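You operate a simulated robot arm through the tools that you are given. There is no shell and no other tool. Be economical: measure what you need, move in short steps, check, and stop when the job is done.

You are at the controls of a simulated two-armed robot. One attempt, no reset.

## Task
Wipe up the spill on the top of the long processor with the rag and put it back.

Only the result counts: the job must be done as asked and must still hold three seconds after the hand-in. Knocking over, shifting, dropping, spilling or breaking anything else fails it.

## Robot
Two 7-joint arms with two-finger grippers on one trunk, on a base that drives. Base frame: it is fixed to the floor where the robot stands at the start and does not move with it; the origin is under the middle of the robot, x ahead of it, y to its left, z up. Lengths are in mm, angles in rad, forces in N, time in s.
The left shoulder is at the start at [91, 216, 1107], the right one opposite. With the tool pointing down near the work surface each hand reaches from about 100 to 800 mm from the robot's upright axis, wherever it stands, measured 20 degrees to its own side. Payload 3.18 kg a hand.
The TCP of each hand is the grasp point between the finger pads, 30 mm short of the fingertips. In the tool frame z runs along the fingers and y along their closing line. Largest opening 144 mm; the body of the gripper starts 103 mm behind the TCP.
Orientation is that of the tool frame in the base frame, as a unit quaternion [x, y, z, w]. With the fingers straight down and closing along the base's y, the tool's x points along the base's -x, its y along +y and its z along -z.

## Interface
- The arms move only by the tool move_arm. It takes "left_commands", "right_commands" or both (then of equal length, played together; a hand with none holds still); each is a list of rows, each a list of 7 numbers: the shift along the tool's x, y, z in units of 500 mm (1.0 is 500 mm), then the turn, a rotation vector about the tool's x, y, z in units of 60 degrees (1.0 is 60 degrees), then the finger opening in mm, from 0 to 144. In form: [[x, y, z, wx, wy, wz, gripper], ...]. A call has 1 to 8 rows; each row is the pose to reach, as a shift and turn from the pose commanded when the call began, along the tool's axes at that moment. A call with a number of a shift or a turn outside -1 to 1 is refused whole. Each row takes 0.2 s and may step no farther than 50 mm and 0.15 rad from the row before; otherwise, or with a gripper value out of range, the whole call is refused. Where a pose cannot be reached the arm comes as near as it can. A force on the tool above 40 N (or 10 N above the force at the start of the call, whichever is more), or a blocked arm, ends the call early, and 0.2 s more pass. Each finger halts on what it meets, pressing with about 24 N; the grip force reading is that of the motor and also rises with nothing between the fingers. The clock runs only during rows and for 0.2 s after the last one: add rows that repeat a pose to give the fingers time. It gives the time, the measured TCP pose, the force on the tool (base axes), the opening and the grip force at its end, in the units of the frame above (readings bear some noise), with the torque about the TCP (base axes, N m) and any sound that the robot's microphone picked up.
- Cameras (640 x 400 px; columns grow to the right, rows downward): "scene" is now at [196, -3.2, 1332.2]; the picture's right is [-0.03, -1.00, 0.00], its down [-0.20, 0.01, -0.98] and it looks along [0.98, -0.03, -0.20] (base axes); focal length 224 px, centre (320, 200). "left" rides on the left gripper at [76, -16, -143] in its tool frame; the picture's right is [0.21, 0.98, 0.00], its down [-0.84, 0.18, -0.51] and it looks along [-0.50, 0.11, 0.86] (tool axes); focal length 218 px, centre (320, 200). "right" rides on the right gripper at [76, 16, -143] in its tool frame; the picture's right is [-0.21, 0.98, 0.00], its down [-0.84, -0.18, -0.51] and it looks along [-0.50, -0.11, 0.86] (tool axes); focal length 218 px, centre (320, 200).
- capture(camera): a new picture of that camera. The clock stands still meanwhile.
- raise_lower(by): slides the trunk up (or, below 0, down) by that many mm; the arms and the scene camera ride with it, the base frame stays. It gives what a move gives, with no picture.
- base_move(legs): drives the robot by 1 to 6 legs, each [ahead, left, turn to the left] in mm, mm and rad, along the robot's own axes; the way and the turn of a leg run together, so that a leg with both is an arc; at most 1500 mm and 3.142 rad a leg. The arms and the cameras ride along, it lands a little off, and it stops where it bumps. It gives what a move gives.
- aim_head(pan, tilt): turns the head with the scene camera to pan (to the left, within 1.396 rad either way) and tilt (down, from -0.506 to 1.204), counted from straight ahead of the robot. It gives what a move gives.
- measure_at(camera, pixels): for up to 12 pixels [column, row] of the newest picture of that camera ("zoom" is the newest enlarged one), the place [x, y, z] in the base frame of the surface seen there, good to about 2 mm. The clock stands still meanwhile.
- enlarge(camera, box): a new picture of the part [left, top, right, bottom] of that camera's present view, enlarged. The clock stands still meanwhile.
- sign_off(): hands the job in; it is judged then, once.

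Go step by step. Measure first, check grasps and placings, and put right what went wrong. The budget is 80 turns and 62 pictures, counting those below and the enlarged ones. Unless the task says otherwise, let go and move clear before handing in, and close with one line.

The tools are called after ">>>" as a command line: name --argument value ..., lists and objects as JSON in quotes. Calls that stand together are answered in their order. move_arm: Moves the arms, as the interface text tells. Its arguments: {"type":"object","properties":{"left_commands":{"type":"array"},"right_commands":{"type":"array"}},"required":[]} The other tools are called the same way: raise_lower (by) slides the trunk up or down; base_move (legs) drives the base; aim_head (pan, tilt) turns the head that bears the scene camera; capture (camera) takes a picture; measure_at (camera, pixels) gives the place of the surface under pixels of a picture; enlarge (camera, box) takes an enlarged picture of a part of a camera's view; sign_off () hands the job in.

At the start:

```text
clock: 0.0
left_tool_pos: [394.3, 140.5, 1283.2]
left_orientation: [-0.001, 1.0, 0.0, 0.0]
left_force: [0.1, -0.3, 0.3]
left_torque: [-0.01, 0.01, 0.0]
left_opening: 144.2
left_grip_force: 0.1
right_tool_pos: [374.4, -188.0, 1287.1]
right_orientation: [0.001, 1.0, 0.0, 0.0]
right_force: [-0.1, -0.5, 0.5]
right_torque: [-0.01, 0.04, 0.02]
right_opening: 144.1
right_grip_force: 0.1
trunk travel left (down, up): [-190.0, 180.0]
robot x, y, heading: [-0.2, -4.4, 0.001]
head pan, tilt: [-0.035, 0.199]
```

scene: 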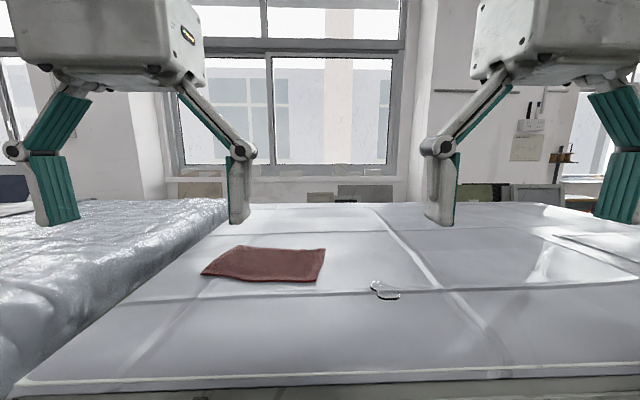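
right: 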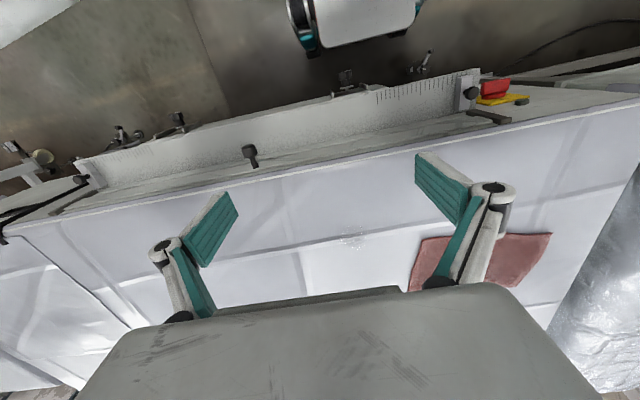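
left: 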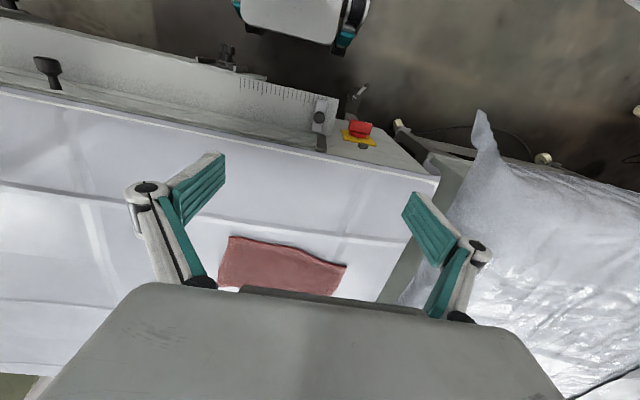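

The rag lies around scene pixel (265,264) and the clear spill around (385,290). I'll measure both and enlarge the area.

>>> measure_at --camera "scene" --pixels '[[235, 246], [326, 248], [202, 273], [317, 282], [265, 264], [372, 284], [398, 297], [385, 290], [350, 300], [320, 380], [30, 382], [600, 365]]'

>>> enlarge --camera "scene" --box '[180, 220, 440, 382]'

```text
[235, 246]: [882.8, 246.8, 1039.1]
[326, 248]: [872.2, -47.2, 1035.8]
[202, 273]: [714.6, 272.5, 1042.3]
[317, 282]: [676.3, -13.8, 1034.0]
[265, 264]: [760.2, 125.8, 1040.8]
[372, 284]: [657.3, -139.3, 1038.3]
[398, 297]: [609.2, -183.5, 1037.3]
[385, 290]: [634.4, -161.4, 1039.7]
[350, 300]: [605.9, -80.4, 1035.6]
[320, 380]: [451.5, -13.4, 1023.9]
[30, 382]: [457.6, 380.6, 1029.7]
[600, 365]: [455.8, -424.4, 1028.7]
```

```text
2.46 times, centred on (310, 301) of scene
```

zoom: 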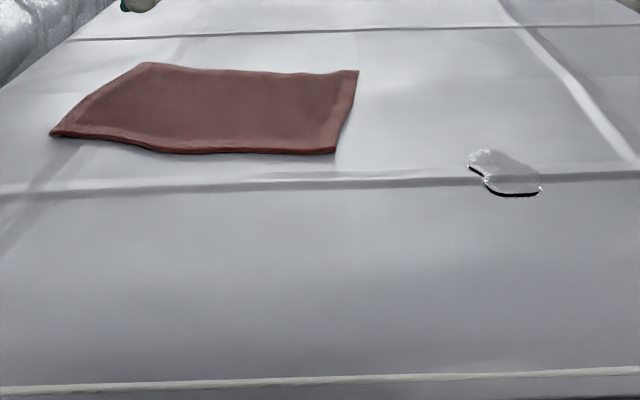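

The spill is about 60 mm across near (634,-161) and the rag is about 290x190 mm, centred near (785,115). I'll tilt the head down to check the room in front of the base, and enlarge the left camera's view of the rag.

>>> aim_head --pan 0.0 --tilt 0.9

>>> capture --camera "scene"

>>> measure_at --camera "left" --pixels '[[232, 236], [346, 265], [280, 265], [200, 240], [360, 130], [230, 80], [300, 175], [300, 60]]'

```text
clock: 1.1
left_tool_pos: [395.4, 139.8, 1283.4]
left_orientation: [-0.001, 1.0, -0.001, -0.001]
left_force: [-0.1, 0.2, 0.3]
left_torque: [0.03, -0.01, 0.01]
left_opening: 143.9
left_grip_force: 0.1
right_tool_pos: [374.8, -187.5, 1287.1]
right_orientation: [0.001, 1.0, 0.0, 0.0]
right_force: [0.7, 0.3, 0.4]
right_torque: [-0.01, 0.04, -0.01]
right_opening: 144.2
right_grip_force: 0.0
trunk travel left (down, up): [-190.0, 180.0]
robot x, y, heading: [1.2, 0.0, -0.0]
head pan, tilt: [0.0, 0.901]
```

```text
57 pictures are left
```

scene: 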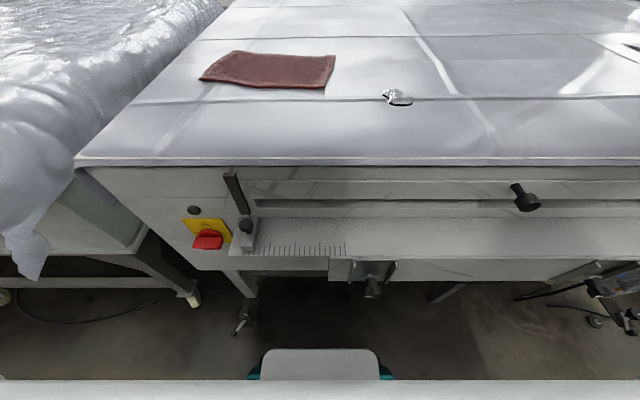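

```text
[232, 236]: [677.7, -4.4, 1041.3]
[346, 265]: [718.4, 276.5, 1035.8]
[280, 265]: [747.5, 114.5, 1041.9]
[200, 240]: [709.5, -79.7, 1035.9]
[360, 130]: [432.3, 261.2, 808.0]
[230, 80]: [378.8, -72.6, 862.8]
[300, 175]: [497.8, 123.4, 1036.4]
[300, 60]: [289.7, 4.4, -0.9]
```

The machine's front has a rail and knobs sticking out (pixels (372,285), (527,200)), so room ahead is limited. I'll measure these and the robot's own front.

>>> measure_at --camera "scene" --pixels '[[372, 290], [527, 200], [208, 242], [320, 250], [620, 300], [320, 352], [235, 52], [334, 55], [200, 80], [323, 89], [268, 70], [397, 97]]'

>>> enlarge --camera "scene" --box '[180, 30, 440, 192]'

```text
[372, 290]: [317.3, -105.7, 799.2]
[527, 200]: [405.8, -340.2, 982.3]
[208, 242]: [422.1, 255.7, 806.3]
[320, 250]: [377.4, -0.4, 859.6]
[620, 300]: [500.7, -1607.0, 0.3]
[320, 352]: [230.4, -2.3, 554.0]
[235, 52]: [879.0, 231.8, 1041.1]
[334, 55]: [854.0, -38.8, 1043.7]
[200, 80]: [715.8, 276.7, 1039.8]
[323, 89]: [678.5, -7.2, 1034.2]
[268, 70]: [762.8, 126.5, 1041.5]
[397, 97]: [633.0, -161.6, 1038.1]
```

```text
2.46 times, centred on (310, 111) of scene
```

zoom: 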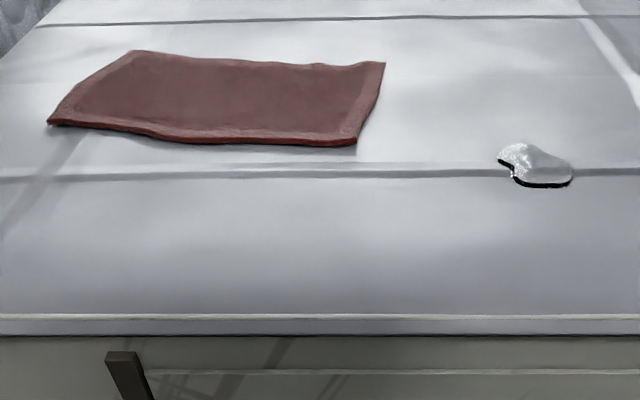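

The rag is about 6 mm thick (top at z≈1041, table 1036), and I'll leave the base where it is since the rail at x≈317 is close. I'll bring the left hand over the near half of the rag, fingers closing along y.

>>> move_arm --left_commands '[[-0.08625, -0.0175, 0.04325, 0, 0, 0, 130], [-0.1725, -0.035, 0.0865, 0, 0, 0, 120], [-0.25875, -0.0525, 0.12975, 0, 0, 0, 110], [-0.345, -0.07, 0.173, 0, 0, 0, 100], [-0.43125, -0.0875, 0.21625, 0, 0, 0, 90], [-0.5175, -0.105, 0.2595, 0, 0, 0, 80], [-0.60375, -0.1225, 0.30275, 0, 0, 0, 80], [-0.69, -0.14, 0.346, 0, 0, 0, 80]]'

>>> capture --camera "left"

>>> capture --camera "scene"

```text
clock: 2.9
left_tool_pos: [661.1, 82.4, 1080.4]
left_orientation: [-0.005, 1.0, -0.003, 0.003]
left_force: [0.0, -0.1, 1.1]
left_torque: [-0.01, -0.02, 0.03]
left_opening: 80.0
left_grip_force: 0.0
left hand out of reach, approached as far as the arm can: row 4, 5, 6, 7, 8
right_tool_pos: [372.9, -188.8, 1288.4]
right_orientation: [0.0, 1.0, 0.001, 0.001]
right_force: [-0.1, 0.2, -0.5]
right_torque: [0.01, -0.09, -0.01]
right_opening: 143.6
right_grip_force: 0.0
trunk travel left (down, up): [-190.0, 180.0]
robot x, y, heading: [1.3, -3.0, -0.002]
head pan, tilt: [0.0, 0.901]
```

```text
55 pictures are left
```

left: 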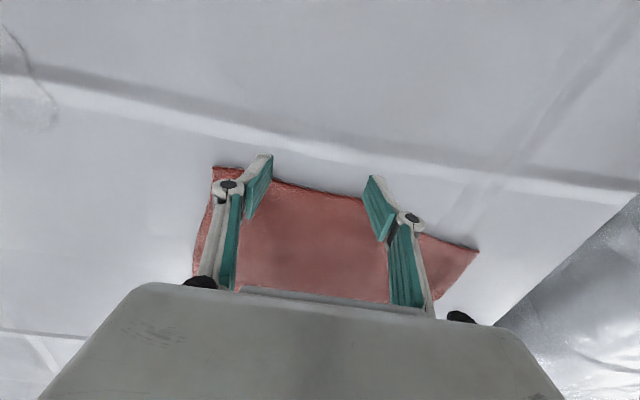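

```text
54 pictures are left
```

scene: 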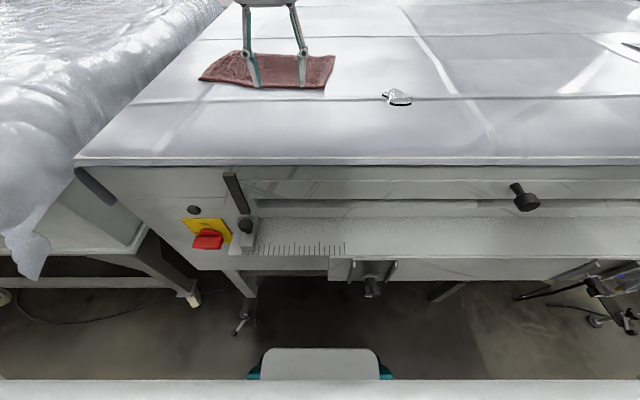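

The arm stopped short at x=661 because the wrist sits high above the shoulder. Raising the trunk 150 mm should give more reach; I'll do that, then re-approach.

>>> raise_lower --by 150

```text
clock: 4.6
left_tool_pos: [614.8, 83.8, 1346.0]
left_orientation: [-0.005, 0.995, -0.003, 0.1]
left_force: [1.4, -0.2, 0.2]
left_torque: [0.02, 0.01, -0.01]
left_opening: 80.3
left_grip_force: 0.1
right_tool_pos: [334.4, -187.0, 1468.8]
right_orientation: [0.001, 0.999, 0.0, 0.05]
right_force: [0.3, 0.7, -0.3]
right_torque: [0.01, 0.03, -0.02]
right_opening: 144.0
right_grip_force: 0.0
trunk travel left (down, up): [-340.0, 30.0]
robot x, y, heading: [-2.2, 2.6, 0.002]
head pan, tilt: [0.0, 0.901]
```

The tools read tilted after the lift (left about 0.2 rad), perhaps a transient. I'll hold still for a moment and read again.

>>> move_arm --left_commands '[[0, 0, 0, 0, 0, 0, 80], [0, 0, 0, 0, 0, 0, 80], [0, 0, 0, 0, 0, 0, 80]]'

```text
clock: 5.4
left_tool_pos: [616.1, 83.8, 1347.3]
left_orientation: [-0.005, 0.995, -0.003, 0.1]
left_force: [0.7, -0.1, -0.2]
left_torque: [0.0, -0.01, -0.02]
left_opening: 80.0
left_grip_force: 0.1
right_tool_pos: [335.3, -188.3, 1470.0]
right_orientation: [0.002, 0.999, 0.001, 0.051]
right_force: [-0.4, -0.1, 0.8]
right_torque: [-0.01, -0.01, 0.02]
right_opening: 144.1
right_grip_force: 0.1
trunk travel left (down, up): [-340.0, 30.0]
robot x, y, heading: [-1.5, 3.6, 0.002]
head pan, tilt: [0.0, 0.901]
```

The tilt is real, so I'll correct it while descending to (730,70,1110).

>>> move_arm --left_commands '[[-0.0215, -0.0047, 0.085, 0, 0.032, 0, 80], [-0.043, -0.0093, 0.17, 0, 0.064, 0, 80], [-0.0645, -0.014, 0.255, 0, 0.0955, 0, 80], [-0.086, -0.0187, 0.34, 0, 0.127, 0, 80], [-0.1075, -0.0233, 0.425, 0, 0.159, 0, 80], [-0.129, -0.028, 0.51, 0, 0.191, 0, 80]]'

```text
clock: 6.8
left_tool_pos: [697.4, 90.5, 1097.2]
left_orientation: [-0.026, 1.0, -0.012, 0.007]
left_force: [2.0, 0.6, 0.4]
left_torque: [-0.21, 0.2, 0.02]
left_opening: 79.9
left_grip_force: 0.1
left hand out of reach, approached as far as the arm can: row 2, 3, 4, 5, 6
right_tool_pos: [339.7, -181.2, 1467.4]
right_orientation: [0.001, 0.999, -0.003, 0.048]
right_force: [1.7, 1.5, -0.4]
right_torque: [-0.18, 0.18, -0.05]
right_opening: 144.2
right_grip_force: 0.0
trunk travel left (down, up): [-340.0, 30.0]
robot x, y, heading: [-1.5, -1.4, 0.001]
head pan, tilt: [0.0, 0.901]
```

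Reach tops out near x=697 with the hand vertical. I'll look straight down to see how much room there is to drive forward a little.

>>> aim_head --pan 0.0 --tilt 1.2

>>> capture --camera "scene"

>>> measure_at --camera "scene" --pixels '[[320, 240], [260, 340], [380, 340], [320, 340], [320, 380], [370, 180], [320, 290], [200, 380], [450, 380]]'

```text
clock: 7.6
left_tool_pos: [692.8, 84.8, 1101.1]
left_orientation: [-0.025, 1.0, -0.009, 0.009]
left_force: [-1.3, 0.1, -0.3]
left_torque: [0.04, -0.01, 0.0]
left_opening: 80.2
left_grip_force: 0.0
right_tool_pos: [332.9, -188.8, 1470.3]
right_orientation: [0.002, 0.999, 0.001, 0.051]
right_force: [0.2, -0.5, 0.1]
right_torque: [0.03, 0.02, 0.0]
right_opening: 143.9
right_grip_force: 0.2
trunk travel left (down, up): [-340.0, 30.0]
robot x, y, heading: [-1.5, 0.7, 0.0]
head pan, tilt: [0.0, 1.201]
```

```text
53 pictures are left
```

scene: 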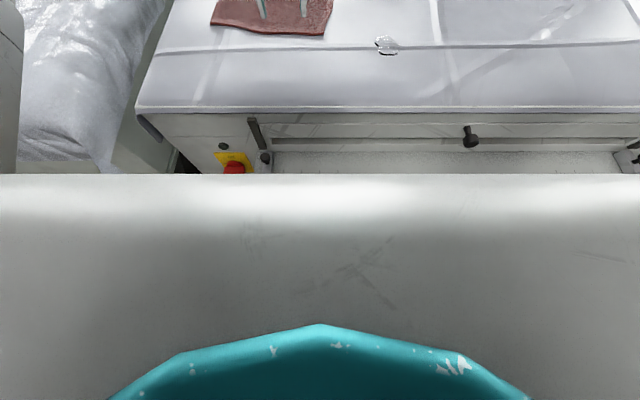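

```text
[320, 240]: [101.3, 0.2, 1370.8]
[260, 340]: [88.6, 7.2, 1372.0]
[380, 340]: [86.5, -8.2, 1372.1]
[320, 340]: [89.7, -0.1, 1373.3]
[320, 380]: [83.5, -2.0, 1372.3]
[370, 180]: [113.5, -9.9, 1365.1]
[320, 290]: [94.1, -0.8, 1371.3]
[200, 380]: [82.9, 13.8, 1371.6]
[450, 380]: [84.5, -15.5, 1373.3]
```

The torso front is at x≈115 and the base top (z 554, front x≈235) fits below the rail, so driving 100 mm ahead is safe. The hand is about 30 mm above the rag, so it rides clear.

>>> base_move --legs '[[100, 0, 0]]'

>>> aim_head --pan 0.0 --tilt 0.7

>>> capture --camera "scene"

```text
clock: 8.8
left_tool_pos: [791.9, 85.6, 1100.3]
left_orientation: [-0.026, 1.0, -0.008, 0.009]
left_force: [0.4, 0.0, 0.0]
left_torque: [-0.02, 0.01, -0.02]
left_opening: 80.3
left_grip_force: 0.0
right_tool_pos: [434.2, -187.0, 1470.3]
right_orientation: [0.001, 0.999, 0.0, 0.051]
right_force: [0.4, 1.2, -0.3]
right_torque: [0.01, 0.01, 0.02]
right_opening: 144.1
right_grip_force: 0.2
trunk travel left (down, up): [-340.0, 30.0]
robot x, y, heading: [102.4, 1.4, -0.006]
head pan, tilt: [0.0, 1.201]
```

```text
clock: 9.7
left_tool_pos: [792.1, 85.8, 1100.7]
left_orientation: [-0.025, 1.0, -0.009, 0.01]
left_force: [0.4, -0.4, 0.4]
left_torque: [-0.02, 0.02, -0.01]
left_opening: 80.0
left_grip_force: 0.0
right_tool_pos: [434.1, -188.1, 1469.6]
right_orientation: [0.001, 0.999, 0.001, 0.049]
right_force: [0.2, -0.2, -0.1]
right_torque: [0.0, 0.02, -0.02]
right_opening: 144.0
right_grip_force: 0.0
trunk travel left (down, up): [-340.0, 30.0]
robot x, y, heading: [97.5, -2.2, 0.001]
head pan, tilt: [0.0, 0.7]
```

```text
52 pictures are left
```

scene: 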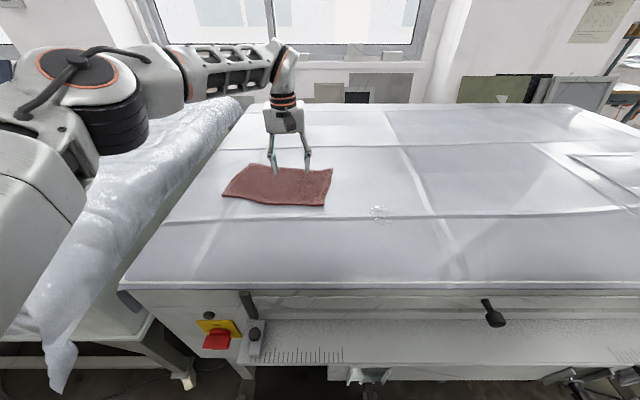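

The hand is now over the rag's middle with room to reach. I'll ease in to (772,98) and down to just above the rag.

>>> move_arm --left_commands '[[0.04, 0.024, 0.025, 0, 0, 0, 80], [0.04, 0.024, 0.05, 0, 0, 0, 80]]'

>>> capture --camera "left"

```text
clock: 10.3
left_tool_pos: [773.0, 95.4, 1075.7]
left_orientation: [-0.024, 1.0, -0.008, 0.008]
left_force: [0.8, -0.5, 0.1]
left_torque: [0.04, 0.04, 0.0]
left_opening: 80.3
left_grip_force: 0.0
right_tool_pos: [434.1, -188.3, 1469.9]
right_orientation: [0.001, 0.999, 0.001, 0.05]
right_force: [0.1, -1.4, 0.3]
right_torque: [0.03, 0.02, 0.01]
right_opening: 144.2
right_grip_force: 0.1
trunk travel left (down, up): [-340.0, 30.0]
robot x, y, heading: [99.3, -1.4, -0.002]
head pan, tilt: [0.0, 0.7]
```

```text
51 pictures are left
```

left: 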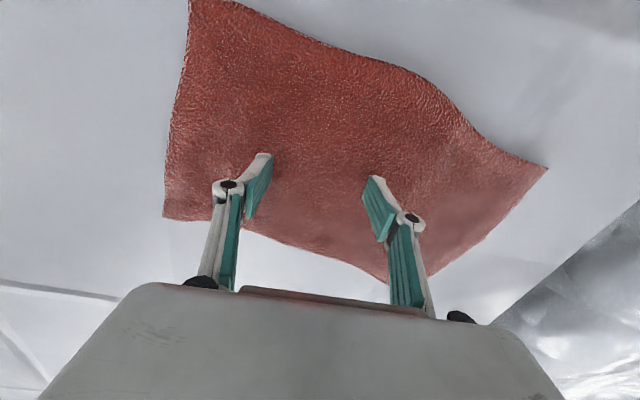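

Fingertips are about 5 mm above the rag. I'll press in gently about 8 mm, reading force.

>>> move_arm --left_commands '[[0, 0, 0.006, 0, 0, 0, 80], [0, 0, 0.012, 0, 0, 0, 80], [0, 0, 0.016, 0, 0, 0, 80]]'

```text
clock: 11.1
left_tool_pos: [773.5, 96.3, 1068.0]
left_orientation: [-0.025, 1.0, -0.009, 0.01]
left_force: [2.0, 1.1, 5.2]
left_torque: [0.24, 0.01, 0.01]
left_opening: 80.9
left_grip_force: 0.4
right_tool_pos: [432.8, -186.4, 1468.9]
right_orientation: [0.001, 0.999, 0.001, 0.05]
right_force: [-1.0, 1.2, -0.1]
right_torque: [0.03, -0.02, -0.02]
right_opening: 144.0
right_grip_force: 0.1
trunk travel left (down, up): [-340.0, 30.0]
robot x, y, heading: [99.0, -1.6, 0.001]
head pan, tilt: [0.0, 0.7]
```

Contact at 5 N with the tips into the rag. I'll close the fingers in steps to gather a fold.

>>> move_arm --left_commands '[[0, 0, 0.003, 0, 0, 0, 65], [0, 0, 0.003, 0, 0, 0, 50], [0, 0, 0.003, 0, 0, 0, 35], [0, 0, 0.002, 0, 0, 0, 20], [0, 0, 0.001, 0, 0, 0, 8], [0, 0, 0, 0, 0, 0, 0], [0, 0, 0, 0, 0, 0, 0]]'

>>> capture --camera "left"

>>> enlarge --camera "scene" --box '[180, 100, 420, 250]'

```text
clock: 12.7
left_tool_pos: [769.5, 96.8, 1069.6]
left_orientation: [-0.026, 1.0, -0.008, 0.011]
left_force: [-1.1, 0.1, 18.3]
left_torque: [0.06, 0.08, -0.06]
left_opening: 7.9
left_grip_force: 24.5
right_tool_pos: [431.4, -187.2, 1470.2]
right_orientation: [0.001, 0.999, 0.001, 0.051]
right_force: [-0.2, -0.3, -0.2]
right_torque: [-0.02, 0.02, 0.02]
right_opening: 144.1
right_grip_force: 0.1
trunk travel left (down, up): [-340.0, 30.0]
robot x, y, heading: [100.2, -1.4, 0.001]
head pan, tilt: [0.0, 0.7]
```

```text
50 pictures are left
```

left: 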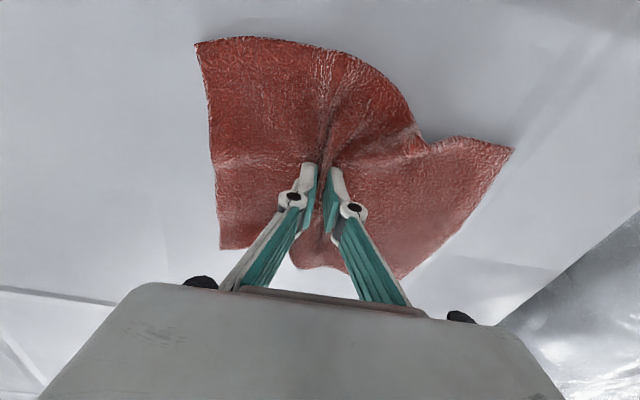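

```text
2.67 times, centred on (300, 175) of scene
```

zoom: 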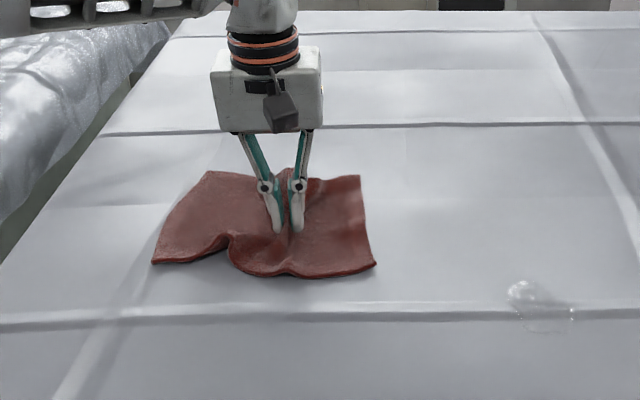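

The cloth is folded between the fingers (opening 7.9, grip 24.5). I'll lift 80 mm and check that it comes along.

>>> move_arm --left_commands '[[0, 0, -0.04, 0, 0, 0, 0], [0, 0, -0.1, 0, 0, 0, 0], [0, 0, -0.16, 0, 0, 0, 0], [0, 0, -0.16, 0, 0, 0, 0]]'

>>> capture --camera "scene"

```text
clock: 13.7
left_tool_pos: [769.5, 97.0, 1148.0]
left_orientation: [-0.025, 1.0, -0.008, 0.009]
left_force: [-0.3, -0.7, -0.6]
left_torque: [0.01, -0.01, -0.06]
left_opening: 7.6
left_grip_force: 24.5
right_tool_pos: [434.0, -187.3, 1468.5]
right_orientation: [0.0, 0.999, 0.001, 0.05]
right_force: [0.4, -0.4, 0.1]
right_torque: [-0.02, 0.0, -0.03]
right_opening: 143.8
right_grip_force: 0.1
trunk travel left (down, up): [-340.0, 30.0]
robot x, y, heading: [98.9, -0.6, 0.007]
head pan, tilt: [0.0, 0.7]
```

```text
48 pictures are left
```

scene: 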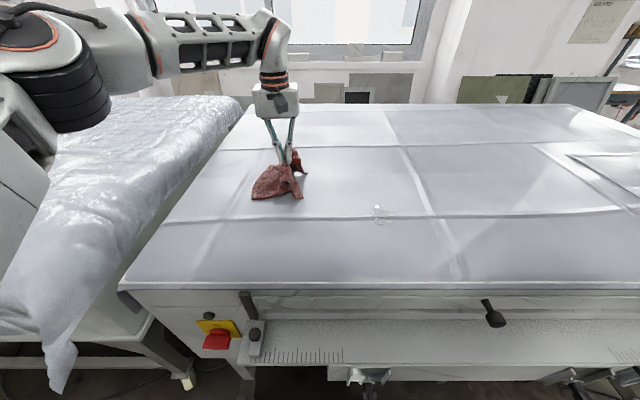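

The rag is held firmly. I'll carry it over the spill at (634,-161), a bit higher.

>>> move_arm --left_commands '[[0.02, -0.03, -0.05, 0, 0, 0, 0], [0.065, -0.11, -0.097, 0, 0, 0, 0], [0.11, -0.19, -0.097, 0, 0, 0, 0], [0.155, -0.27, -0.097, 0, 0, 0, 0], [0.2, -0.35, -0.097, 0, 0, 0, 0], [0.245, -0.43, -0.097, 0, 0, 0, 0], [0.294, -0.504, -0.097, 0, 0, 0, 0], [0.294, -0.504, -0.097, 0, 0, 0, 0]]'

>>> enlarge --camera "scene" --box '[260, 100, 500, 250]'

```text
refused: row 2 steps farther than a row can; nothing moved
```

```text
2.67 times, centred on (380, 175) of scene
```

zoom: 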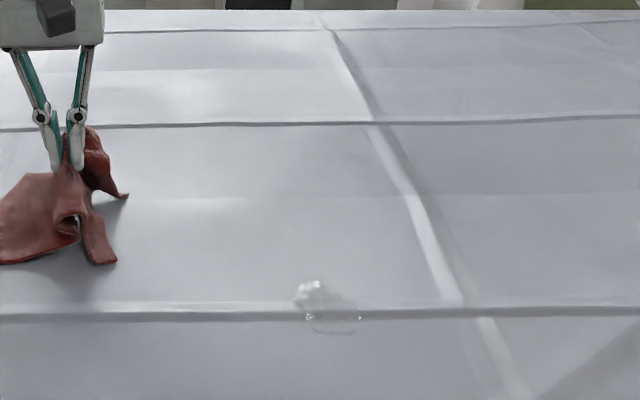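

Row 2 was too long, so nothing moved; I'll even the steps out. I'll also measure the spill's outline from this closer view (about (297,290) to (360,334) in the zoom).

>>> measure_at --camera "zoom" --pixels '[[297, 298], [315, 281], [360, 315], [340, 334], [310, 328], [330, 310]]'

>>> move_arm --left_commands '[[0.042, -0.072, -0.04, 0, 0, 0, 0], [0.084, -0.144, -0.08, 0, 0, 0, 0], [0.126, -0.216, -0.097, 0, 0, 0, 0], [0.168, -0.288, -0.097, 0, 0, 0, 0], [0.21, -0.36, -0.097, 0, 0, 0, 0], [0.252, -0.432, -0.097, 0, 0, 0, 0], [0.294, -0.504, -0.097, 0, 0, 0, 0], [0.294, -0.504, -0.097, 0, 0, 0, 0]]'

>>> capture --camera "scene"

```text
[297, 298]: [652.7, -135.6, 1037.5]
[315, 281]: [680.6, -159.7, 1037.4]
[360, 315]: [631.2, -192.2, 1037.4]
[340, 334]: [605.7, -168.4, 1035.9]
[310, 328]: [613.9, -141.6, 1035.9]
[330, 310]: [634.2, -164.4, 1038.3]
```

```text
clock: 15.2
left_tool_pos: [713.7, -52.5, 1225.1]
left_orientation: [-0.114, 0.992, -0.055, -0.001]
left_force: [0.3, 0.0, 0.7]
left_torque: [0.04, 0.06, -0.11]
left_opening: 7.4
left_grip_force: 24.4
right_tool_pos: [431.2, -186.4, 1469.1]
right_orientation: [0.001, 0.999, 0.0, 0.051]
right_force: [-0.6, 0.6, -0.2]
right_torque: [0.0, 0.03, 0.03]
right_opening: 143.9
right_grip_force: 0.0
trunk travel left (down, up): [-340.0, 30.0]
robot x, y, heading: [98.2, -1.1, -0.005]
head pan, tilt: [0.0, 0.7]
stopped in row 7 (left hand): the arm was blocked; the commanded pose is now the measured one
```

```text
46 pictures are left
```

scene: 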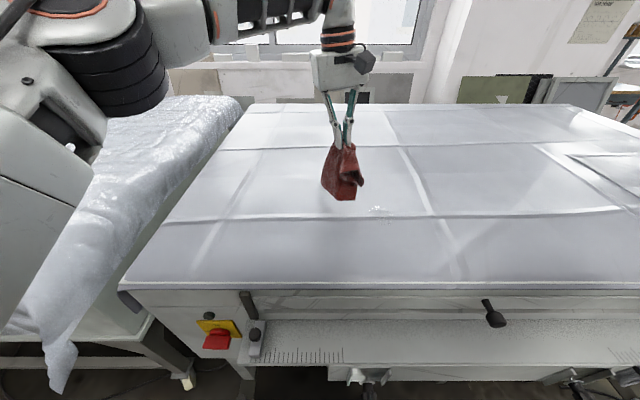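

The spill spans x 606–681, y -192…-136. The left arm is blocked at y≈-52, so instead of forcing it I'll turn the base right about 0.3 rad to bring the hand over.

>>> base_move --legs '[[0, 0, -0.3]]'

>>> aim_head --pan 0.3 --tilt 0.7

>>> capture --camera "scene"

```text
clock: 16.6
left_tool_pos: [671.3, -230.2, 1223.9]
left_orientation: [0.035, 0.998, -0.052, -0.007]
left_force: [0.8, 0.6, -0.1]
left_torque: [0.04, -0.03, 0.1]
left_opening: 7.5
left_grip_force: 24.1
right_tool_pos: [362.4, -278.0, 1469.3]
right_orientation: [0.151, 0.987, -0.007, 0.051]
right_force: [0.0, -0.8, -0.2]
right_torque: [-0.01, -0.02, -0.01]
right_opening: 144.0
right_grip_force: 0.0
trunk travel left (down, up): [-340.0, 30.0]
robot x, y, heading: [97.3, 1.5, -0.301]
head pan, tilt: [0.0, 0.7]
```

```text
clock: 17.4
left_tool_pos: [672.3, -229.5, 1224.7]
left_orientation: [0.034, 0.998, -0.053, -0.008]
left_force: [0.4, -0.2, -0.4]
left_torque: [0.01, 0.02, 0.15]
left_opening: 7.3
left_grip_force: 24.3
right_tool_pos: [362.5, -276.1, 1469.6]
right_orientation: [0.149, 0.987, -0.006, 0.05]
right_force: [-1.3, -0.3, -0.2]
right_torque: [0.03, 0.01, -0.02]
right_opening: 144.1
right_grip_force: 0.0
trunk travel left (down, up): [-340.0, 30.0]
robot x, y, heading: [98.3, 4.0, -0.302]
head pan, tilt: [0.3, 0.7]
```

```text
45 pictures are left
```

scene: 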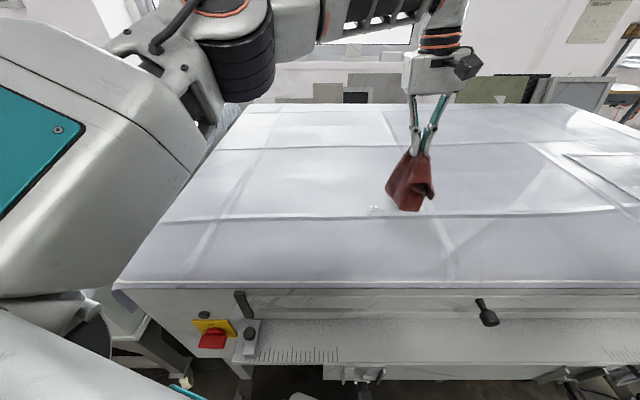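

The bundle now hangs right of the spill (pixel (375,211)). I'll straighten the tool, move above the spill's middle (643,-163) and lower.

>>> move_arm --left_commands '[[0.0215, 0.05, 0.065, -0.034, 0, 0, 0], [0.043, 0.1, 0.13, -0.068, 0, 0, 0], [0.0644, 0.149, 0.194, -0.101, 0, 0, 0], [0.064, 0.155, 0.254, -0.101, 0, 0, 0], [0.064, 0.157, 0.274, -0.101, 0, 0, 0], [0.064, 0.157, 0.274, -0.101, 0, 0, 0]]'

>>> enlarge --camera "scene" --box '[280, 120, 480, 245]'

>>> capture --camera "left"

```text
clock: 18.8
left_tool_pos: [641.9, -164.2, 1079.8]
left_orientation: [0.036, 0.999, -0.001, -0.006]
left_force: [-0.1, -0.8, 0.9]
left_torque: [-0.07, 0.0, 0.03]
left_opening: 7.1
left_grip_force: 24.0
right_tool_pos: [364.0, -277.6, 1470.0]
right_orientation: [0.15, 0.987, -0.007, 0.05]
right_force: [-1.6, -0.2, -0.3]
right_torque: [0.0, 0.02, 0.0]
right_opening: 144.1
right_grip_force: 0.1
trunk travel left (down, up): [-340.0, 30.0]
robot x, y, heading: [98.5, 2.4, -0.3]
head pan, tilt: [0.3, 0.7]
```

```text
3.20 times, centred on (380, 182) of scene
```

zoom: 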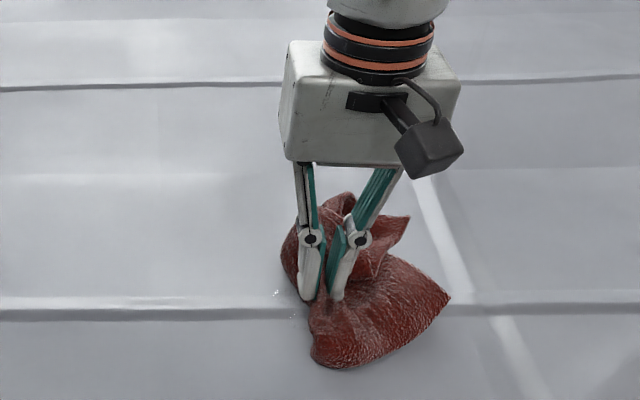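

```text
43 pictures are left
```

left: 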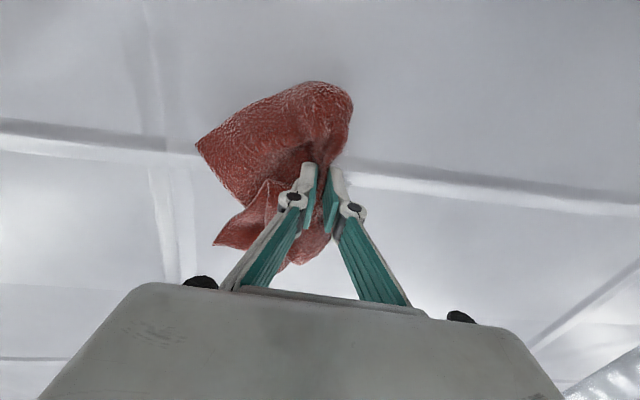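

The rag sits on the spill. I'll press 10 mm further and sweep a loop over the spill area.

>>> move_arm --left_commands '[[0, 0, 0.014, 0, 0, 0, 0], [0, 0, 0.02, 0, 0, 0, 0], [0.005, 0.07, 0.02, 0, 0, 0, 0], [-0.067, 0.045, 0.02, 0, 0, 0, 0], [-0.083, -0.034, 0.02, 0, 0, 0, 0], [-0.005, -0.07, 0.02, 0, 0, 0, 0], [0.077, -0.046, 0.02, 0, 0, 0, 0], [0.083, 0.034, 0.02, 0, 0, 0, 0]]'

>>> enlarge --camera "scene" --box '[280, 120, 480, 245]'

```text
clock: 20.6
left_tool_pos: [601.8, -146.3, 1071.0]
left_orientation: [0.038, 0.999, -0.001, -0.005]
left_force: [-1.2, -6.9, 18.7]
left_torque: [-0.35, 0.04, 0.0]
left_opening: 7.5
left_grip_force: 23.6
right_tool_pos: [362.1, -276.5, 1470.8]
right_orientation: [0.15, 0.987, -0.008, 0.049]
right_force: [0.0, -0.5, -0.8]
right_torque: [-0.04, 0.03, -0.01]
right_opening: 143.6
right_grip_force: 0.0
trunk travel left (down, up): [-340.0, 30.0]
robot x, y, heading: [99.2, 0.9, -0.299]
head pan, tilt: [0.3, 0.7]
```

```text
3.20 times, centred on (380, 182) of scene
```

zoom: 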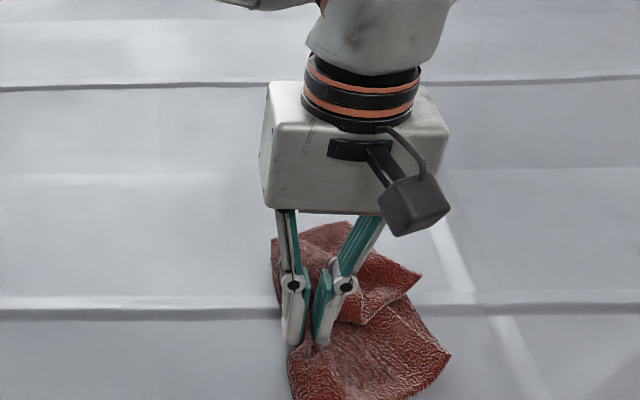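

It presses at about 19 N and the visible area looks clean. I'll do a second zigzag pass over the full patch.

>>> move_arm --left_commands '[[-0.0164, -0.091, 0, 0, 0, 0, 0], [-0.0514, -0.0165, 0, 0, 0, 0, 0], [-0.0575, 0.04, 0, 0, 0, 0, 0], [-0.103, -0.037, 0, 0, 0, 0, 0], [-0.118, -0.102, 0, 0, 0, 0, 0], [-0.142, -0.02, 0, 0, 0, 0, 0], [-0.147, 0.0545, 0, 0, 0, 0, 0], [-0.178, -0.024, 0, 0, 0, 0, 0]]'

```text
clock: 22.4
left_tool_pos: [689.2, -162.1, 1070.1]
left_orientation: [0.033, 0.999, 0.002, -0.004]
left_force: [-3.7, 12.5, 33.8]
left_torque: [0.43, 0.03, 0.03]
left_opening: 7.1
left_grip_force: 23.9
right_tool_pos: [360.8, -278.4, 1469.5]
right_orientation: [0.15, 0.987, -0.006, 0.051]
right_force: [0.9, -1.3, -0.8]
right_torque: [0.09, 0.03, 0.0]
right_opening: 143.8
right_grip_force: 0.1
trunk travel left (down, up): [-340.0, 30.0]
robot x, y, heading: [99.1, -1.6, -0.302]
head pan, tilt: [0.3, 0.7]
```

Pass done. I'll lift off and inspect the spot.

>>> move_arm --left_commands '[[0, 0, -0.08, 0, 0, 0, 0], [0, 0, -0.17, 0, 0, 0, 0], [-0.04, 0, -0.25, 0, 0, 0, 0], [-0.08, 0, -0.3, 0, 0, 0, 0]]'

>>> enlarge --camera "scene" --box '[280, 120, 480, 245]'

```text
clock: 23.4
left_tool_pos: [730.5, -166.6, 1218.9]
left_orientation: [0.035, 0.999, 0.0, -0.006]
left_force: [-0.5, 0.1, -0.3]
left_torque: [0.0, 0.02, 0.04]
left_opening: 7.2
left_grip_force: 24.2
right_tool_pos: [362.0, -278.9, 1468.6]
right_orientation: [0.151, 0.987, -0.007, 0.05]
right_force: [0.5, -0.4, -0.2]
right_torque: [0.01, -0.01, -0.04]
right_opening: 143.9
right_grip_force: 0.1
trunk travel left (down, up): [-340.0, 30.0]
robot x, y, heading: [101.5, -1.9, -0.298]
head pan, tilt: [0.3, 0.7]
```

```text
3.20 times, centred on (380, 182) of scene
```

zoom: 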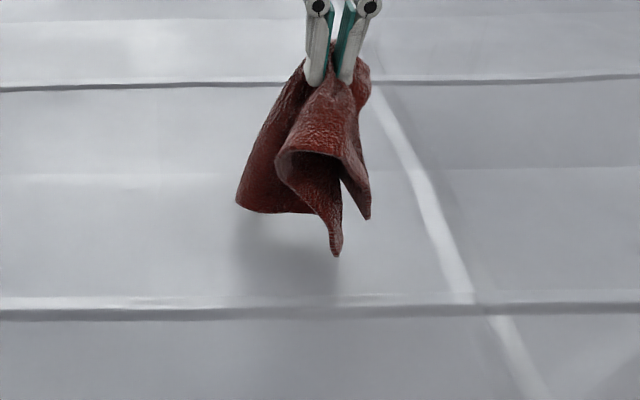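

The spill spot (zoom ~(305,291)) is clean. Now I'll turn the base back to bring the rag home.

>>> base_move --legs '[[0, 0, 0.3]]'

>>> aim_head --pan 0.0 --tilt 0.7

>>> enlarge --camera "scene" --box '[230, 100, 470, 250]'

```text
clock: 24.8
left_tool_pos: [752.3, 30.2, 1218.3]
left_orientation: [-0.116, 0.993, 0.0, -0.006]
left_force: [0.0, -0.4, -0.1]
left_torque: [0.01, 0.02, -0.1]
left_opening: 7.5
left_grip_force: 23.4
right_tool_pos: [434.0, -188.0, 1469.4]
right_orientation: [0.0, 0.999, 0.001, 0.05]
right_force: [0.1, 0.9, 0.3]
right_torque: [-0.03, 0.0, 0.0]
right_opening: 144.0
right_grip_force: 0.1
trunk travel left (down, up): [-340.0, 30.0]
robot x, y, heading: [97.4, -2.5, 0.003]
head pan, tilt: [0.3, 0.7]
```

```text
clock: 25.6
left_tool_pos: [752.0, 30.8, 1216.4]
left_orientation: [-0.116, 0.993, -0.001, -0.006]
left_force: [0.1, 0.3, 0.2]
left_torque: [0.04, 0.0, -0.12]
left_opening: 7.1
left_grip_force: 24.2
right_tool_pos: [433.0, -187.1, 1468.9]
right_orientation: [-0.001, 0.999, 0.001, 0.051]
right_force: [0.7, 0.6, 0.4]
right_torque: [0.0, -0.02, 0.02]
right_opening: 144.0
right_grip_force: 0.0
trunk travel left (down, up): [-340.0, 30.0]
robot x, y, heading: [96.1, 3.8, 0.005]
head pan, tilt: [0.0, 0.7]
```

```text
2.67 times, centred on (350, 175) of scene
```

zoom: 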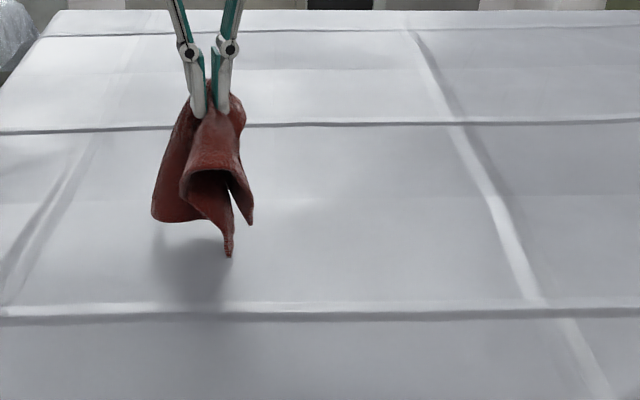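

The tabletop is clean. I'll bring the rag over its old place (775,105), undo the yaw, and lower slowly.

>>> move_arm --left_commands '[[-0.027, 0.044, 0.045, 0, 0, 0.06, 0], [-0.054, 0.089, 0.09, 0, 0, 0.12, 0], [-0.0804, 0.133, 0.135, 0, 0, 0.178, 0], [-0.0804, 0.133, 0.135, 0, 0, 0.178, 0], [-0.0804, 0.133, 0.18, 0, 0, 0.178, 0], [-0.0804, 0.133, 0.22, 0, 0, 0.178, 0], [-0.0804, 0.133, 0.25, 0, 0, 0.178, 0], [-0.0804, 0.133, 0.27, 0, 0, 0.178, 0]]'

>>> capture --camera "left"

>>> enlarge --camera "scene" --box '[180, 100, 420, 250]'

```text
clock: 27.4
left_tool_pos: [774.6, 102.4, 1082.0]
left_orientation: [-0.023, 1.0, -0.002, -0.005]
left_force: [-1.1, -1.9, 7.7]
left_torque: [-0.08, 0.01, 0.12]
left_opening: 7.1
left_grip_force: 24.7
left hand out of reach, approached as far as the arm can: row 2, 3, 4, 5
right_tool_pos: [434.0, -186.1, 1469.4]
right_orientation: [0.0, 0.999, 0.001, 0.051]
right_force: [0.4, 0.2, -0.1]
right_torque: [-0.03, 0.04, -0.01]
right_opening: 144.0
right_grip_force: 0.0
trunk travel left (down, up): [-340.0, 30.0]
robot x, y, heading: [96.2, 1.7, -0.0]
head pan, tilt: [0.0, 0.7]
```

```text
39 pictures are left
```

left: 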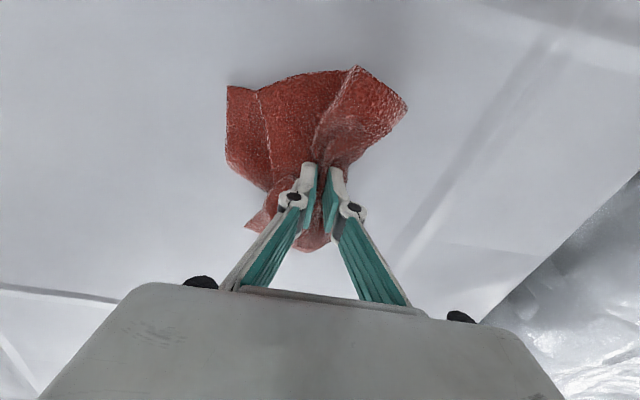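

```text
2.67 times, centred on (300, 175) of scene
```

zoom: 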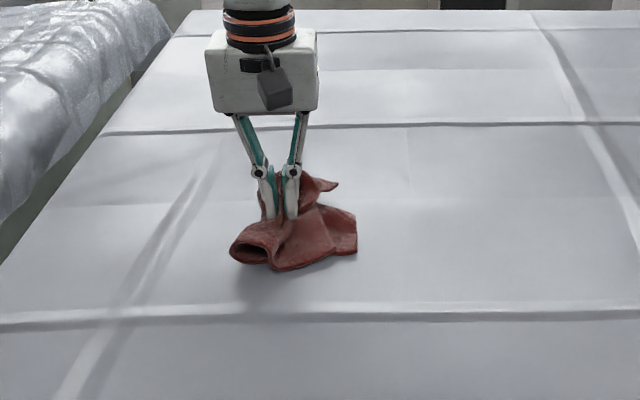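

The rag is back over its spot, bunched. I'll lower a touch more and open the fingers, then rise.

>>> move_arm --left_commands '[[0, 0, 0.012, 0, 0, 0, 0], [0, 0, 0.012, 0, 0, 0, 30], [0, 0, 0.012, 0, 0, 0, 60], [0, 0, 0.0, 0, 0, 0, 60], [0, 0, -0.05, 0, 0, 0, 60], [0, 0, -0.14, 0, 0, 0, 60], [0, 0, -0.2, 0, 0, 0, 60]]'

>>> capture --camera "left"

>>> enlarge --camera "scene" --box '[180, 100, 420, 250]'

```text
clock: 29.0
left_tool_pos: [760.4, 117.6, 1170.4]
left_orientation: [-0.034, 0.999, -0.006, 0.003]
left_force: [0.0, 1.1, 0.7]
left_torque: [-0.08, -0.09, -0.02]
left_opening: 60.1
left_grip_force: 0.0
left hand out of reach, approached as far as the arm can: row 6, 7
right_tool_pos: [430.1, -185.0, 1471.1]
right_orientation: [0.0, 0.999, 0.001, 0.052]
right_force: [-1.3, -0.1, -0.4]
right_torque: [-0.08, -0.09, -0.01]
right_opening: 144.0
right_grip_force: 0.0
trunk travel left (down, up): [-340.0, 30.0]
robot x, y, heading: [96.9, 0.0, 0.005]
head pan, tilt: [0.0, 0.7]
```

```text
37 pictures are left
```

left: 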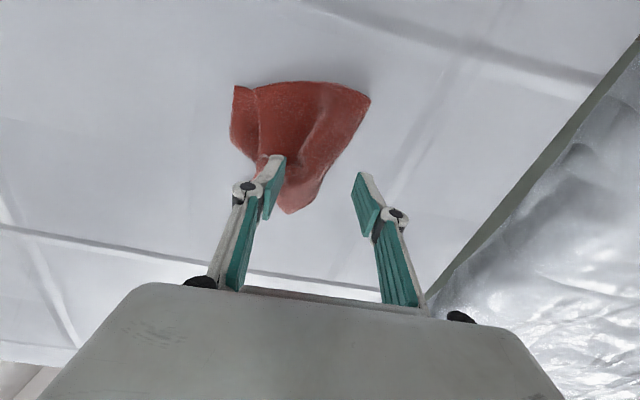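

```text
2.67 times, centred on (300, 175) of scene
```

zoom: 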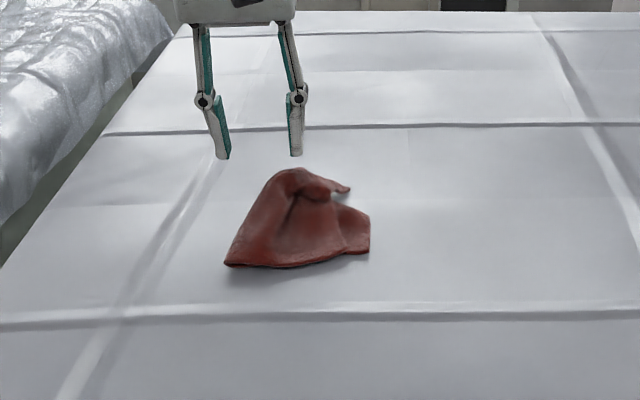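

The rag relaxed into a folded heap. I'll measure where it lies compared with the original outline.

>>> measure_at --camera "zoom" --pixels '[[228, 264], [290, 265], [368, 250], [368, 215], [345, 188], [295, 170], [262, 200], [300, 220], [330, 235]]'

>>> enlarge --camera "scene" --box '[240, 150, 340, 212]'

```text
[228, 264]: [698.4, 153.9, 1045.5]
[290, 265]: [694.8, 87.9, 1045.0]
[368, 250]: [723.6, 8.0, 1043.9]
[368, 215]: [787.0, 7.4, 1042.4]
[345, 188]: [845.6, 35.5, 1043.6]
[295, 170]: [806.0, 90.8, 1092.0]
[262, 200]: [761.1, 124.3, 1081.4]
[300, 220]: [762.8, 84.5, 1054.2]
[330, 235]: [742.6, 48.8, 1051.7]
```

```text
6.40 times, centred on (290, 181) of scene
```

zoom: 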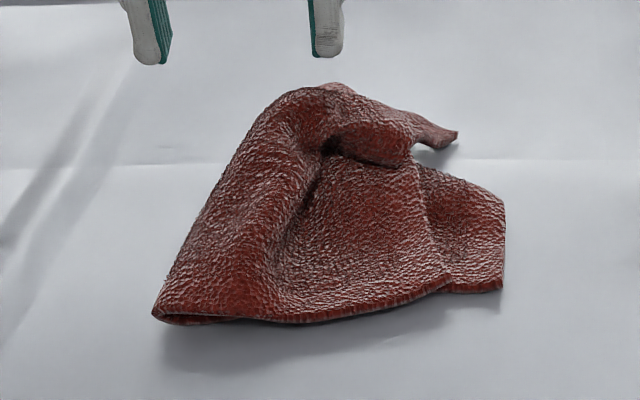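

The heap's centre is about (755,80), roughly 45 mm from the original centre (782,117), with a fold on its left side. I'll look closer with the wrist camera to choose where to pull it open.

>>> enlarge --camera "left" --box '[200, 60, 420, 230]'

>>> measure_at --camera "left" --pixels '[[235, 88], [300, 85], [368, 98], [345, 145], [320, 185], [290, 210], [255, 150], [270, 110], [320, 120], [305, 160]]'

```text
2.35 times, centred on (310, 145) of left
```

zoom: 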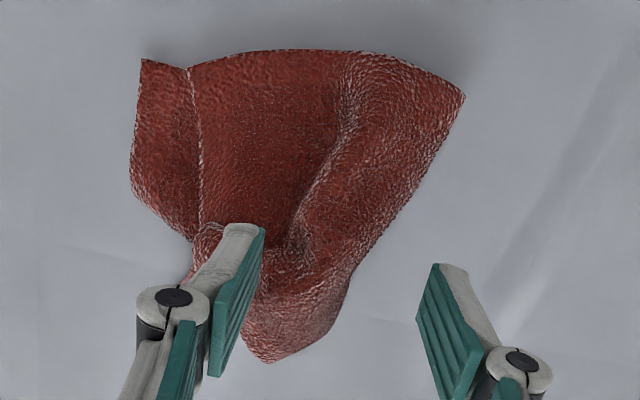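

```text
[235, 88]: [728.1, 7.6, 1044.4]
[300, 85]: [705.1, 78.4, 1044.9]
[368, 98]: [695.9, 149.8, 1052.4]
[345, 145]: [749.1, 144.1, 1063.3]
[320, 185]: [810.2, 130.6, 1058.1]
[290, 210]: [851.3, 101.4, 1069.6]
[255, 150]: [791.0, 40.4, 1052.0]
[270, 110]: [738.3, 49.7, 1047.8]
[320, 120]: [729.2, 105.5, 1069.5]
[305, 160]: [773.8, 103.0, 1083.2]
```

The left flap is tucked under a ridge running near (760,125). I'll pinch that ridge.

>>> move_arm --left_commands '[[-0.01, 0.015, 0.09, 0, 0, 0, 70], [-0.01, 0.015, 0.17, 0, 0, 0, 70], [-0.01, 0.015, 0.198, 0, 0, 0, 70], [-0.01, 0.015, 0.2, 0, 0, 0, 45], [-0.01, 0.015, 0.2, 0, 0, 0, 20], [-0.01, 0.015, 0.2, 0, 0, 0, 0], [-0.01, 0.015, 0.2, 0, 0, 0, 0]]'

>>> capture --camera "left"

```text
clock: 30.6
left_tool_pos: [765.2, 122.7, 1072.3]
left_orientation: [-0.023, 1.0, -0.002, -0.003]
left_force: [0.7, -5.3, 27.7]
left_torque: [-0.37, -0.32, -0.06]
left_opening: 9.3
left_grip_force: 23.8
right_tool_pos: [430.6, -188.5, 1469.7]
right_orientation: [-0.001, 0.999, 0.001, 0.052]
right_force: [0.1, -0.2, 0.0]
right_torque: [-0.01, 0.05, -0.01]
right_opening: 144.1
right_grip_force: 0.1
trunk travel left (down, up): [-340.0, 30.0]
robot x, y, heading: [102.8, -1.9, 0.001]
head pan, tilt: [0.0, 0.7]
```

```text
33 pictures are left
```

left: 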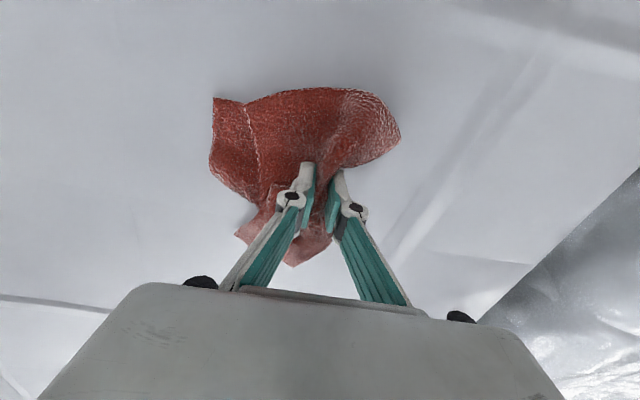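

Grip is good (9.3 mm). I'll lift modestly, carry left and slightly forward, and lay it down while easing back so the flap opens out.

>>> move_arm --left_commands '[[0, 0.02, -0.05, 0, 0, 0, 0], [-0.01, 0.08, -0.1, 0, 0, 0, 0], [-0.02, 0.15, -0.12, 0, 0, 0, 0], [-0.02, 0.18, -0.09, 0, 0, 0, 0], [-0.03, 0.15, -0.06, 0, 0, 0, 0], [-0.04, 0.12, -0.03, 0, 0, 0, 0], [-0.04, 0.09, -0.005, 0, 0, 0, 0]]'

>>> capture --camera "left"

>>> enlarge --camera "scene" --box '[180, 100, 420, 250]'

```text
clock: 32.2
left_tool_pos: [787.4, 169.2, 1079.2]
left_orientation: [-0.027, 1.0, -0.006, 0.002]
left_force: [-0.3, -3.8, 17.9]
left_torque: [-0.24, -0.15, -0.07]
left_opening: 8.7
left_grip_force: 23.9
left hand out of reach, approached as far as the arm can: row 2, 3, 4, 5, 6
right_tool_pos: [432.0, -185.5, 1468.6]
right_orientation: [0.0, 0.999, 0.0, 0.051]
right_force: [0.5, 0.2, -0.3]
right_torque: [-0.07, 0.0, -0.02]
right_opening: 144.0
right_grip_force: 0.0
trunk travel left (down, up): [-340.0, 30.0]
robot x, y, heading: [97.1, 1.6, 0.002]
head pan, tilt: [0.0, 0.7]
stopped in row 7 (left hand): the force on the tool passed its limit at 48 N (the readings are from after the stop); the commanded pose is now the measured one
```

```text
32 pictures are left
```

left: 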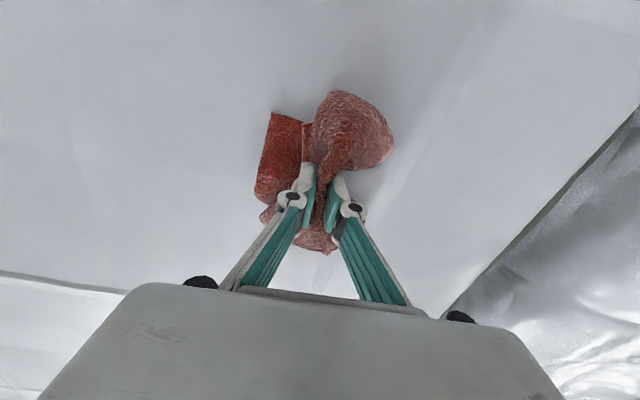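

```text
2.67 times, centred on (300, 175) of scene
```

zoom: 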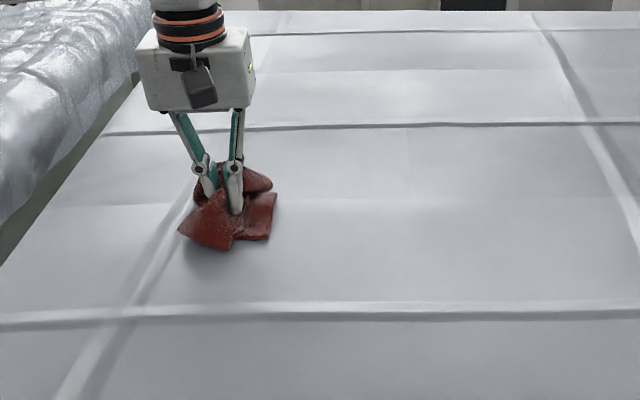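

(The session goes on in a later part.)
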